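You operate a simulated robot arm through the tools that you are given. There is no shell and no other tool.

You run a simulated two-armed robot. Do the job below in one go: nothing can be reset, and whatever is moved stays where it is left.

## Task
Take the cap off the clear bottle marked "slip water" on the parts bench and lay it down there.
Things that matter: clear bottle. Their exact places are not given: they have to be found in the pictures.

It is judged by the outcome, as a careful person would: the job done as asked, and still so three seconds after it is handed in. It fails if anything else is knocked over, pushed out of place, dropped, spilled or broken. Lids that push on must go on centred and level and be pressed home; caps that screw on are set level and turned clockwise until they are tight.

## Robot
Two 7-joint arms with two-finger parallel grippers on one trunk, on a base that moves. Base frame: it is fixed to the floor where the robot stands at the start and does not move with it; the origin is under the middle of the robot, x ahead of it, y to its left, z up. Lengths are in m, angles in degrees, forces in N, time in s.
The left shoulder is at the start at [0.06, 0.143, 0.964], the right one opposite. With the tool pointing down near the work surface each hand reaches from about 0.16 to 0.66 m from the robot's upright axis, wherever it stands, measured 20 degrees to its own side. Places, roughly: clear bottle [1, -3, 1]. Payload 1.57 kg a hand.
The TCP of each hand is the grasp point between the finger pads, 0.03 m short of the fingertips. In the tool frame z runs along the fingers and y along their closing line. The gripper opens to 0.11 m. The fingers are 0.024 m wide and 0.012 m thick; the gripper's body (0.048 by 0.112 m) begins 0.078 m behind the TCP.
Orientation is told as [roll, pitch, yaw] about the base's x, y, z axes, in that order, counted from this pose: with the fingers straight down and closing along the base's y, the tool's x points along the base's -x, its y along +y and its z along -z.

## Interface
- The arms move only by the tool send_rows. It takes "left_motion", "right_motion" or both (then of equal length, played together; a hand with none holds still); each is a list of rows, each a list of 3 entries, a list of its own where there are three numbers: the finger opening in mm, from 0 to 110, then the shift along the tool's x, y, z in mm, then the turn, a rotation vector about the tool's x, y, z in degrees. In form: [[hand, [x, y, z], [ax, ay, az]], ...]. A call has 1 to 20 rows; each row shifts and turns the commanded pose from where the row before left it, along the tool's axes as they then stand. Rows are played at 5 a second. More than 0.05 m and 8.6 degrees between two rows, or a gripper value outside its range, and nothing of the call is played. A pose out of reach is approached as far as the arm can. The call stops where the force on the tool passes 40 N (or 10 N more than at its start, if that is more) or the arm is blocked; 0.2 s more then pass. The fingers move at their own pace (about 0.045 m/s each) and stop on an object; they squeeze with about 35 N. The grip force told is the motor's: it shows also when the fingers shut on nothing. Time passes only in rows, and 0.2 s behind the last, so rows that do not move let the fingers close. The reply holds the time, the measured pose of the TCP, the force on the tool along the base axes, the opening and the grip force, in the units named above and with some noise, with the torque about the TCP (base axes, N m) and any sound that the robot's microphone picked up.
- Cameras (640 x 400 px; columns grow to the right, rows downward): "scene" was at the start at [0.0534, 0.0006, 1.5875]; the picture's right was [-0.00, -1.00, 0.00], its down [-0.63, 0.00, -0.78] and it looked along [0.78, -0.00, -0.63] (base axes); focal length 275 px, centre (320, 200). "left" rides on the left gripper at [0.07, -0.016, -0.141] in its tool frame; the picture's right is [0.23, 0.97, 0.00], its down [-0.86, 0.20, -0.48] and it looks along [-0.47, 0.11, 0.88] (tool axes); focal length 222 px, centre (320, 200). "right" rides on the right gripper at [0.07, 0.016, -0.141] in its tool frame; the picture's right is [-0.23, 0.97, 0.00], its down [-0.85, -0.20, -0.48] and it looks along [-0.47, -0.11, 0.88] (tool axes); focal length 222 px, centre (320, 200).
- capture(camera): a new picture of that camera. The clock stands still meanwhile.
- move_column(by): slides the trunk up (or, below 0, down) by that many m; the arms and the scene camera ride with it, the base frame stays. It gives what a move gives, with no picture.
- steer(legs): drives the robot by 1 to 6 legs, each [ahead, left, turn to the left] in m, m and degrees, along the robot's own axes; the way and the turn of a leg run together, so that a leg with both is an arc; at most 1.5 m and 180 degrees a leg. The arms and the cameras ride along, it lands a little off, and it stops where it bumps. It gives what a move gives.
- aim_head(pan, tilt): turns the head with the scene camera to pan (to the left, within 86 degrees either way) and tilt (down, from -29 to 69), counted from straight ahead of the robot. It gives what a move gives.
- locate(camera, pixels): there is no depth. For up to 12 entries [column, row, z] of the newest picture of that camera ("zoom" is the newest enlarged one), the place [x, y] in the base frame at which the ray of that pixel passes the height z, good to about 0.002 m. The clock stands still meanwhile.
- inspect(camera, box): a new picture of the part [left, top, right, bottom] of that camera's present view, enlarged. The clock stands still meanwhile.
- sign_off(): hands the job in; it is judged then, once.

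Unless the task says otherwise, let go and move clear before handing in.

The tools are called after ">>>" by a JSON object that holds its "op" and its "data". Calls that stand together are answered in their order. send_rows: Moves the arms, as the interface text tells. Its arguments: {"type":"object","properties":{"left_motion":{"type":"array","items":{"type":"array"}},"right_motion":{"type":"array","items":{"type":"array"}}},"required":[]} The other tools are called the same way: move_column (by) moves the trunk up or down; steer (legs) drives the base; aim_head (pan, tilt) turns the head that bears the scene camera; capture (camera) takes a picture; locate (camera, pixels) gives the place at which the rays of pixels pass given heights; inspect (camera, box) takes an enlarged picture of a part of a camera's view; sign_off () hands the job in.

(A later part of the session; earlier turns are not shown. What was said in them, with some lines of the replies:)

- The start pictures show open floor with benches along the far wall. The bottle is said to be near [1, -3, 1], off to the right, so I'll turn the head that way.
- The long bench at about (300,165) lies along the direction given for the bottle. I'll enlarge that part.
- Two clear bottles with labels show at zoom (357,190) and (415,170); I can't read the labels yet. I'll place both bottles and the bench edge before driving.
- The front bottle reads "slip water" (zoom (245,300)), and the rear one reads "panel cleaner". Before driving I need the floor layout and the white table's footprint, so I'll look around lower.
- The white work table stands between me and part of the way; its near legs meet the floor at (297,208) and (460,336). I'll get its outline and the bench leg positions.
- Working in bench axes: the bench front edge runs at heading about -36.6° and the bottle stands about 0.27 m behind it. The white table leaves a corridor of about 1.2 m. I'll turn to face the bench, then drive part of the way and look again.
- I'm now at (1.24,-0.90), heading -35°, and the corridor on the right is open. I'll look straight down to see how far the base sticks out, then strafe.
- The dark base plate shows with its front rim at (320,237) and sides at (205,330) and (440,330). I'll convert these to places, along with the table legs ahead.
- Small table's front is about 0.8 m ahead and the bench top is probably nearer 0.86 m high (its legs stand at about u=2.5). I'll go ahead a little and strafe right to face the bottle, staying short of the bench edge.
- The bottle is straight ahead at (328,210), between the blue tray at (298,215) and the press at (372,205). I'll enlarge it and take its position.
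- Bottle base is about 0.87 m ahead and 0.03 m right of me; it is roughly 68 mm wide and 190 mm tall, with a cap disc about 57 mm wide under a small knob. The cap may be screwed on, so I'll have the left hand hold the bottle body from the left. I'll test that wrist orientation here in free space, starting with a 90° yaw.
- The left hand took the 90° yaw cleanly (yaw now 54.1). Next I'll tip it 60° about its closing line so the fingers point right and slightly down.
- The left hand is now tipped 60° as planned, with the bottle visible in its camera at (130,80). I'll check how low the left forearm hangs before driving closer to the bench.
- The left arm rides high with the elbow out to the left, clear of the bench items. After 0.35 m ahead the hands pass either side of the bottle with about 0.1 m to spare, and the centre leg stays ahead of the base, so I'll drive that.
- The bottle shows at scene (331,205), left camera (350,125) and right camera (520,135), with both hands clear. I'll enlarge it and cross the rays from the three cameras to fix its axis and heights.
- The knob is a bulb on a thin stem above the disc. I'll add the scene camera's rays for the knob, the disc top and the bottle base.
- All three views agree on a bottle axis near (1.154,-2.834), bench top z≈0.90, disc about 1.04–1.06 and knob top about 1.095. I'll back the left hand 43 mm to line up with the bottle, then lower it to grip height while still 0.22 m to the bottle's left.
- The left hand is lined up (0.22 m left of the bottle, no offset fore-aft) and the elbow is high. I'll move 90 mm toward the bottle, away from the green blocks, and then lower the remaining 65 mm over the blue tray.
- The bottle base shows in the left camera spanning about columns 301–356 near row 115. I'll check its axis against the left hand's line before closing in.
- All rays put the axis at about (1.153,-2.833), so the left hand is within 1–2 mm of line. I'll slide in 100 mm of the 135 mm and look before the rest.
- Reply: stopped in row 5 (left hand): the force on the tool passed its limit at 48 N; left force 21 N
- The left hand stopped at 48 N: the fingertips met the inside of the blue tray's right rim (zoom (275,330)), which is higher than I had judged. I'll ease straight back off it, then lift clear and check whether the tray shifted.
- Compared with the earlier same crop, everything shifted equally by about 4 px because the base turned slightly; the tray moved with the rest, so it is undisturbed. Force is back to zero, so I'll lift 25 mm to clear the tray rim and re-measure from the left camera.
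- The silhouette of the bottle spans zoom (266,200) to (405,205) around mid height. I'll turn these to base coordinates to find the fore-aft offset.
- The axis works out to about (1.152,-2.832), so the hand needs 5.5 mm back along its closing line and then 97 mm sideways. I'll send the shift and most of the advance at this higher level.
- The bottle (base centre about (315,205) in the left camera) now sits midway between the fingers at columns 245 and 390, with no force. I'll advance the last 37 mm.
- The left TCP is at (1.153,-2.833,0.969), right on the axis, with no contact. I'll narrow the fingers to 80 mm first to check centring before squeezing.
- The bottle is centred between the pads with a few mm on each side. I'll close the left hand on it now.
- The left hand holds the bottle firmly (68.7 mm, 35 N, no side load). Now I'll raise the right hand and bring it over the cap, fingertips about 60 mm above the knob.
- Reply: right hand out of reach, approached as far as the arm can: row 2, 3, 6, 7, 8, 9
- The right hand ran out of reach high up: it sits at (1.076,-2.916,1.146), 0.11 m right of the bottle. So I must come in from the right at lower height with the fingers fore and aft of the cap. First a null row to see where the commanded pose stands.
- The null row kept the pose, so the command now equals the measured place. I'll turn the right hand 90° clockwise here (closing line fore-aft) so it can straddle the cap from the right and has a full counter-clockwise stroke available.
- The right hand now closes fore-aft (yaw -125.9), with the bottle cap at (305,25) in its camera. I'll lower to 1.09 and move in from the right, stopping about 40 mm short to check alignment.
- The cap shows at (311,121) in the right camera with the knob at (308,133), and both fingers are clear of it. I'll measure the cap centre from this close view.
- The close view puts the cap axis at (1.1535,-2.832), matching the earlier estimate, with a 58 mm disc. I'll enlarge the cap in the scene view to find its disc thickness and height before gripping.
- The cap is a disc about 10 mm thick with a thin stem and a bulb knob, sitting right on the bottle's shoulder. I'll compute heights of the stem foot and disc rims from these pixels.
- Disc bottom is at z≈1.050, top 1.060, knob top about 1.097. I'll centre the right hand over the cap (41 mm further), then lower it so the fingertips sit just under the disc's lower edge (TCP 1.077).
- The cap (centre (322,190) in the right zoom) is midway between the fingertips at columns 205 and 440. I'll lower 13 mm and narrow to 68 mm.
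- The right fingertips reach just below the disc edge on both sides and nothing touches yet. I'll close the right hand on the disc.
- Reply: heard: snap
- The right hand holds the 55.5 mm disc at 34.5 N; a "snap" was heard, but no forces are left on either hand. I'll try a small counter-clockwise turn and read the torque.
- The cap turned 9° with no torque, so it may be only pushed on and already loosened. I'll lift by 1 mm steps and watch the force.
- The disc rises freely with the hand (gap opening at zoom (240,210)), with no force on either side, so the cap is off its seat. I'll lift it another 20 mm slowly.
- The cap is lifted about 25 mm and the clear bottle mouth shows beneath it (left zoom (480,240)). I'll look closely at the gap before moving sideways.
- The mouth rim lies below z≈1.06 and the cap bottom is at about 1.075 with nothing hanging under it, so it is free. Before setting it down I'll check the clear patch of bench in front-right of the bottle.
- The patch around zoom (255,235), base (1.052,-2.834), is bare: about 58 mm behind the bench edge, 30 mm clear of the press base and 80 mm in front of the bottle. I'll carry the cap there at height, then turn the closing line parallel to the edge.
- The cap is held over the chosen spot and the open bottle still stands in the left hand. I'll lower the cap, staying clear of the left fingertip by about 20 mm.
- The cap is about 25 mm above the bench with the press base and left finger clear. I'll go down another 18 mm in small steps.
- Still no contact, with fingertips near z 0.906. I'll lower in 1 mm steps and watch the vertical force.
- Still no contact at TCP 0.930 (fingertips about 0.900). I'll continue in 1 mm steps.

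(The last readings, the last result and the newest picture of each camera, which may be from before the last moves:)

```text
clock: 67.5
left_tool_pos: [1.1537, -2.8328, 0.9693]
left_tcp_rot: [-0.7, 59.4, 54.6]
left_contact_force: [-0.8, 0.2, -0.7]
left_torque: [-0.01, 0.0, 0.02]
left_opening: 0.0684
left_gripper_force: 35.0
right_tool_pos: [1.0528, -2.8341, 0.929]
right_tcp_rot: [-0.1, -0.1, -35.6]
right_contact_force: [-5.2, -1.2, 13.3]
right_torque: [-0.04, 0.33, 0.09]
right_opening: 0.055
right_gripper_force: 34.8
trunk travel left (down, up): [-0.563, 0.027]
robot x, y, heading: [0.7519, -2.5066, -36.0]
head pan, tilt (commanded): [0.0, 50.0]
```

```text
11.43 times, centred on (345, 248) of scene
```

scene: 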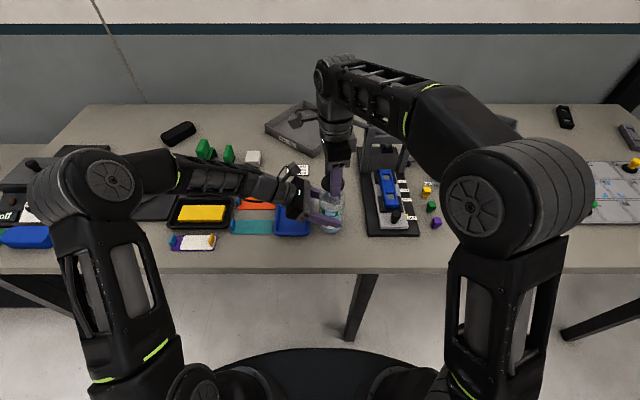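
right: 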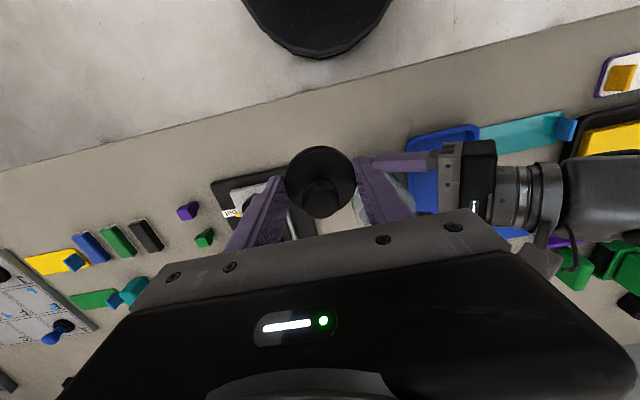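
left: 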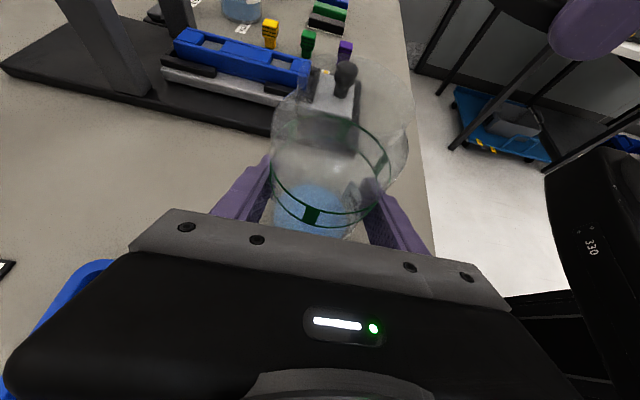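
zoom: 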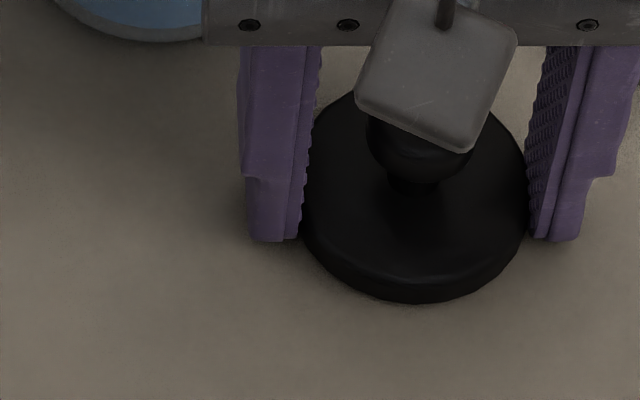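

The right hand met the bench with 13 N at TCP 0.929. I'll ease up half a millimetre and open the fingers to set the cap down.

>>> {"op": "send_rows", "data": {"right_motion": [[40, [0, 0, -0.6], [0, 0, 0]], [56, [0, 0, 0], [0, 0, 0]], [60, [0, 0, 0], [0, 0, 0]], [66, [0, 0, 0], [0, 0, 0]], [72, [0, 0, 0], [0, 0, 0]], [76, [0, 0, 0], [0, 0, 0]]]}}

>>> {"op": "inspect", "data": {"camera": "scene", "box": [310, 220, 380, 275]}}

>>> {"op": "inspect", "data": {"camera": "right", "box": [200, 100, 440, 250]}}

```text
clock: 68.9
left_tool_pos: [1.154, -2.8331, 0.969]
left_tcp_rot: [-0.6, 59.4, 54.6]
left_contact_force: [-0.4, -0.2, 0.3]
left_torque: [0.03, -0.01, -0.02]
left_opening: 0.0685
left_gripper_force: 35.1
right_tool_pos: [1.0521, -2.8355, 0.9296]
right_tcp_rot: [0.0, -0.1, -35.7]
right_contact_force: [1.8, 1.6, 6.0]
right_torque: [-0.15, 0.18, -0.05]
right_opening: 0.0745
right_gripper_force: 0.1
trunk travel left (down, up): [-0.563, 0.027]
robot x, y, heading: [0.7551, -2.5058, -35.9]
head pan, tilt (commanded): [0.0, 50.0]
```

```text
7.27 times, centred on (345, 248) of scene
```

zoom: 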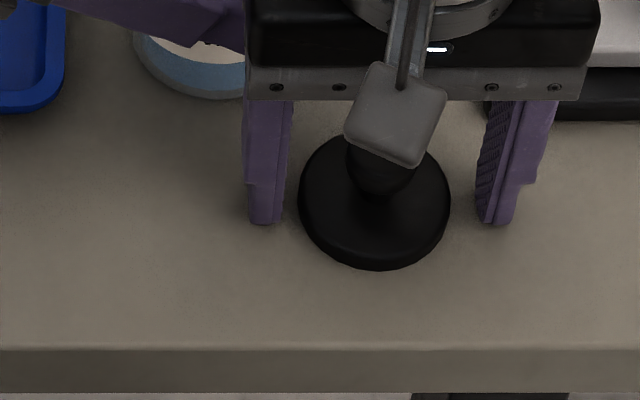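

```text
2.67 times, centred on (320, 175) of right
```

zoom: 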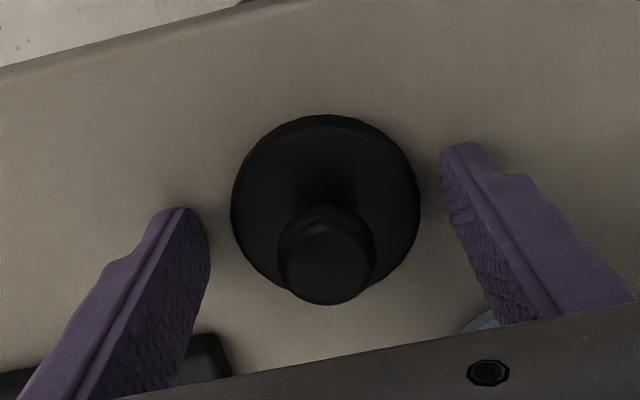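

The cap lies flat on the bench with both fingers clear of it (left gap at zoom column 210, right at 440). I'll raise the right hand straight up.

>>> {"op": "send_rows", "data": {"right_motion": [[76, [0, 0, -2], [0, 0, 0]], [76, [0, 0, -5], [0, 0, 0]], [76, [0, 0, -15], [0, 0, 0]], [76, [0, 0, -20], [0, 0, 0]], [76, [0, 0, -20], [0, 0, 0]], [76, [0, 0, -20], [0, 0, 0]], [76, [0, 0, -20], [0, 0, 0]], [76, [0, 0, -20], [0, 0, 0]], [76, [0, 0, -20], [0, 0, 0]]]}}

>>> {"op": "capture", "data": {"camera": "scene"}}

>>> {"op": "inspect", "data": {"camera": "scene", "box": [270, 160, 420, 280]}}

```text
clock: 70.9
left_tool_pos: [1.1527, -2.8317, 0.9702]
left_tcp_rot: [-0.6, 59.4, 54.7]
left_contact_force: [0.1, -0.1, 1.4]
left_torque: [0.06, 0.07, 0.02]
left_opening: 0.0683
left_gripper_force: 35.1
right_tool_pos: [1.0515, -2.8356, 1.0739]
right_tcp_rot: [0.0, 0.0, -35.7]
right_contact_force: [-0.7, 0.3, -0.3]
right_torque: [-0.01, -0.01, -0.02]
right_opening: 0.0762
right_gripper_force: 0.0
trunk travel left (down, up): [-0.563, 0.027]
robot x, y, heading: [0.7538, -2.5055, -35.5]
head pan, tilt (commanded): [0.0, 50.0]
```

```text
taken
```

scene: 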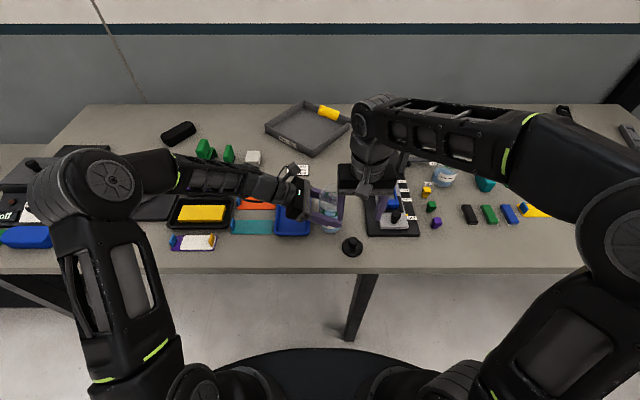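

```text
3.33 times, centred on (345, 220) of scene
```

zoom: 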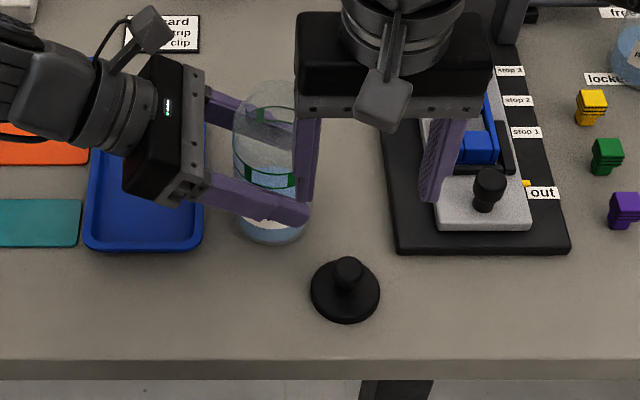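

The cap rests on the bench at (348,290) in the zoom and the bottle stands open in the left hand. I'll move the right hand away to the right, and meanwhile open the left fingers gently.

>>> {"op": "send_rows", "data": {"right_motion": [[76, [0, -20, -5], [0, 0, 0]], [76, [0, -20, -5], [0, 0, 0]], [76, [0, -20, -5], [0, 0, 0]], [76, [0, -20, -5], [0, 0, 0]], [76, [0, -20, -5], [0, 0, 0]], [76, [0, -20, -5], [0, 0, 0]], [76, [0, -20, 0], [0, 0, 0]]]}}

>>> {"op": "send_rows", "data": {"left_motion": [[69, [0, 0, 0], [0, 0, 0]], [72, [0, 0, 0], [0, 0, 0]], [76, [0, 0, 0], [0, 0, 0]], [84, [0, 0, 0], [0, 0, 0]], [96, [0, 0, 0], [0, 0, 0]], [110, [0, 0, 0], [0, 0, 0]], [110, [0, 0, 0], [0, 0, 0]]]}}

>>> {"op": "inspect", "data": {"camera": "scene", "box": [260, 150, 420, 280]}}

>>> {"op": "capture", "data": {"camera": "left"}}

```text
clock: 72.5
left_tool_pos: [1.1529, -2.8333, 0.9688]
left_tcp_rot: [-0.6, 59.5, 54.8]
left_contact_force: [-0.7, -0.9, 0.8]
left_torque: [0.01, 0.05, 0.0]
left_opening: 0.068
left_gripper_force: 35.0
right_tool_pos: [0.9716, -2.9492, 1.1027]
right_tcp_rot: [0.0, 0.0, -35.7]
right_contact_force: [0.6, 0.3, -0.7]
right_torque: [0.0, -0.03, -0.01]
right_opening: 0.0759
right_gripper_force: 0.0
trunk travel left (down, up): [-0.563, 0.027]
robot x, y, heading: [0.7539, -2.5063, -35.7]
head pan, tilt (commanded): [0.0, 50.0]
```

```text
clock: 74.1
left_tool_pos: [1.1541, -2.8326, 0.9689]
left_tcp_rot: [-0.5, 59.4, 54.8]
left_contact_force: [0.7, 0.5, -0.1]
left_torque: [-0.01, 0.0, 0.03]
left_opening: 0.1099
left_gripper_force: 0.0
right_tool_pos: [0.9717, -2.949, 1.1023]
right_tcp_rot: [0.0, 0.0, -35.8]
right_contact_force: [-0.1, -0.3, 0.5]
right_torque: [0.01, -0.01, 0.05]
right_opening: 0.0757
right_gripper_force: 0.1
trunk travel left (down, up): [-0.563, 0.027]
robot x, y, heading: [0.7506, -2.5079, -35.8]
head pan, tilt (commanded): [0.0, 50.0]
```

```text
3.08 times, centred on (340, 215) of scene
```

zoom: 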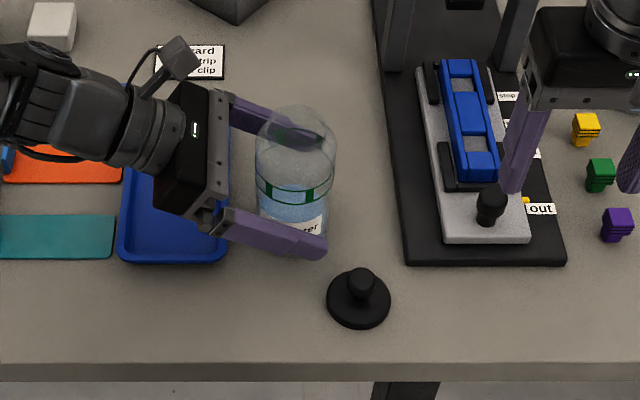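

```text
taken
```

left: 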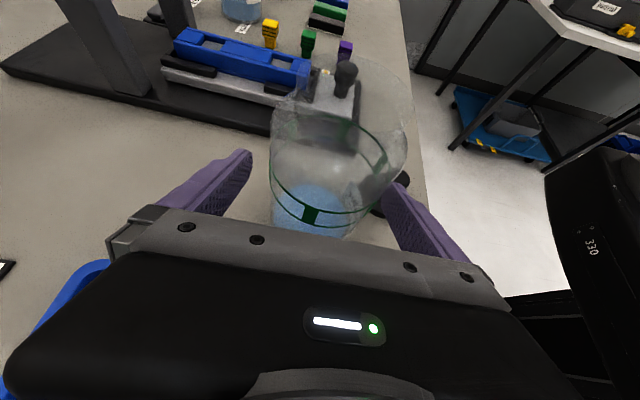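

Both hands are off, the bottle stands upright and the cap lies at (358,298) in the zoom. I'll back the left hand straight out to the left, then raise it.

>>> {"op": "send_rows", "data": {"left_motion": [[110, [-4, 0, -6.9], [0, 0, 0]], [110, [-7.6, 0, -12.9], [0, 0, 0]], [110, [-7.6, 0, -12.9], [0, 0, 0]], [110, [-7.6, 0, -12.9], [0, 0, 0]], [110, [-7.6, 0, -12.9], [0, 0, 0]], [110, [-7.6, 0, -12.9], [0, 0, 0]], [110, [-7.6, 0, -12.9], [0, 0, 0]], [110, [17.2, 0, -10.2], [0, 0, 0]], [110, [17.2, 0, -10.2], [0, 0, 0]], [110, [17.2, 0, -10.2], [0, 0, 0]], [110, [17.2, 0, -10.2], [0, 0, 0]], [110, [17.2, 0, -10.2], [0, 0, 0]]]}}

>>> {"op": "capture", "data": {"camera": "scene"}}

>>> {"op": "inspect", "data": {"camera": "scene", "box": [260, 150, 420, 280]}}

```text
clock: 76.7
left_tool_pos: [1.2098, -2.7508, 1.069]
left_tcp_rot: [-0.7, 59.5, 54.6]
left_contact_force: [-0.3, -0.5, 0.6]
left_torque: [-0.02, 0.01, 0.0]
left_opening: 0.1099
left_gripper_force: 0.1
right_tool_pos: [0.9713, -2.9484, 1.1028]
right_tcp_rot: [0.0, 0.0, -35.7]
right_contact_force: [0.1, -0.7, 0.6]
right_torque: [-0.03, -0.03, 0.01]
right_opening: 0.0758
right_gripper_force: 0.0
trunk travel left (down, up): [-0.563, 0.027]
robot x, y, heading: [0.7565, -2.5077, -35.6]
head pan, tilt (commanded): [0.0, 50.0]
```

```text
taken
```

scene: 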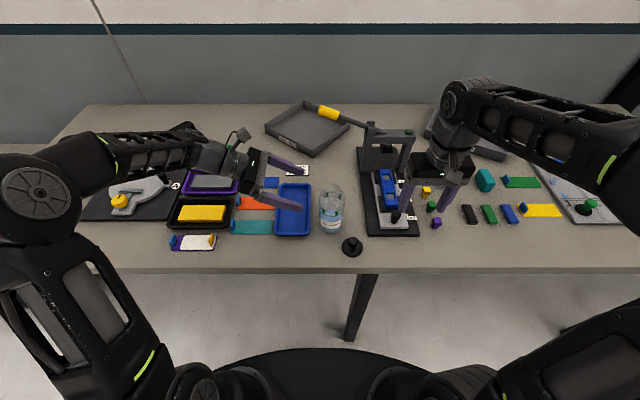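

```text
3.08 times, centred on (340, 215) of scene
```

zoom: 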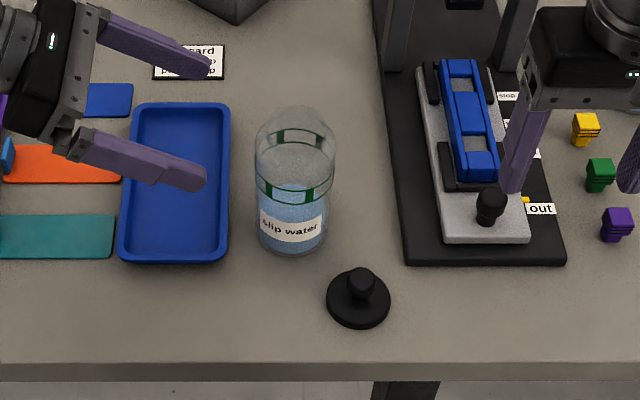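

The bottle stands upright with its label forward, the water level flat, the cap lying flat in front of it, and the tray-to-bottle gap is as before. I'll check the rest of the bench around the left arm before handing in.

>>> {"op": "inspect", "data": {"camera": "scene", "box": [70, 90, 330, 270]}}

>>> {"op": "inspect", "data": {"camera": "scene", "box": [320, 90, 600, 270]}}

```text
2.22 times, centred on (200, 180) of scene
```

zoom: 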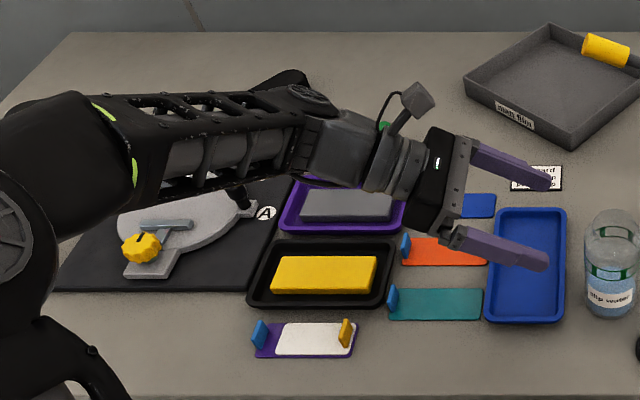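

```text
2.22 times, centred on (460, 180) of scene
```

zoom: 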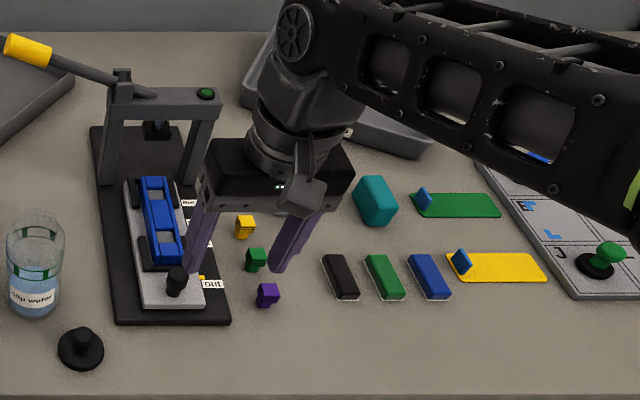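

The rest of the bench looks undisturbed: the tray, strips, press and clips are all in place. The "slip water" bottle stands open and upright with its cap flat on the bench, and both hands are empty and clear. I'm handing in.

>>> {"op": "sign_off", "data": {}}

```text
The job is handed in.
```

The cap is off the "slip water" bottle and lies flat, knob up, on the parts bench just in front of it. The bottle is standing upright where it was, open, with nothing spilled. Both hands are empty and clear.

- **Tray contact:** while approaching, the left fingertips pressed against the inside of the blue tray's rim and the arm stopped at 48 N. I backed off and compared pictures before and after, and the tray did not visibly move.
- **Cap:** I heard a snap when the right hand closed on it. It then turned and lifted off with almost no force, so I did not need to unscrew it. I saw no damage to the cap or bottle.
- **Last look:** everything I could see on the bench was in place. The arms hid two green blocks and the second bottle ("panel cleaner") in that final picture, so those were not rechecked.
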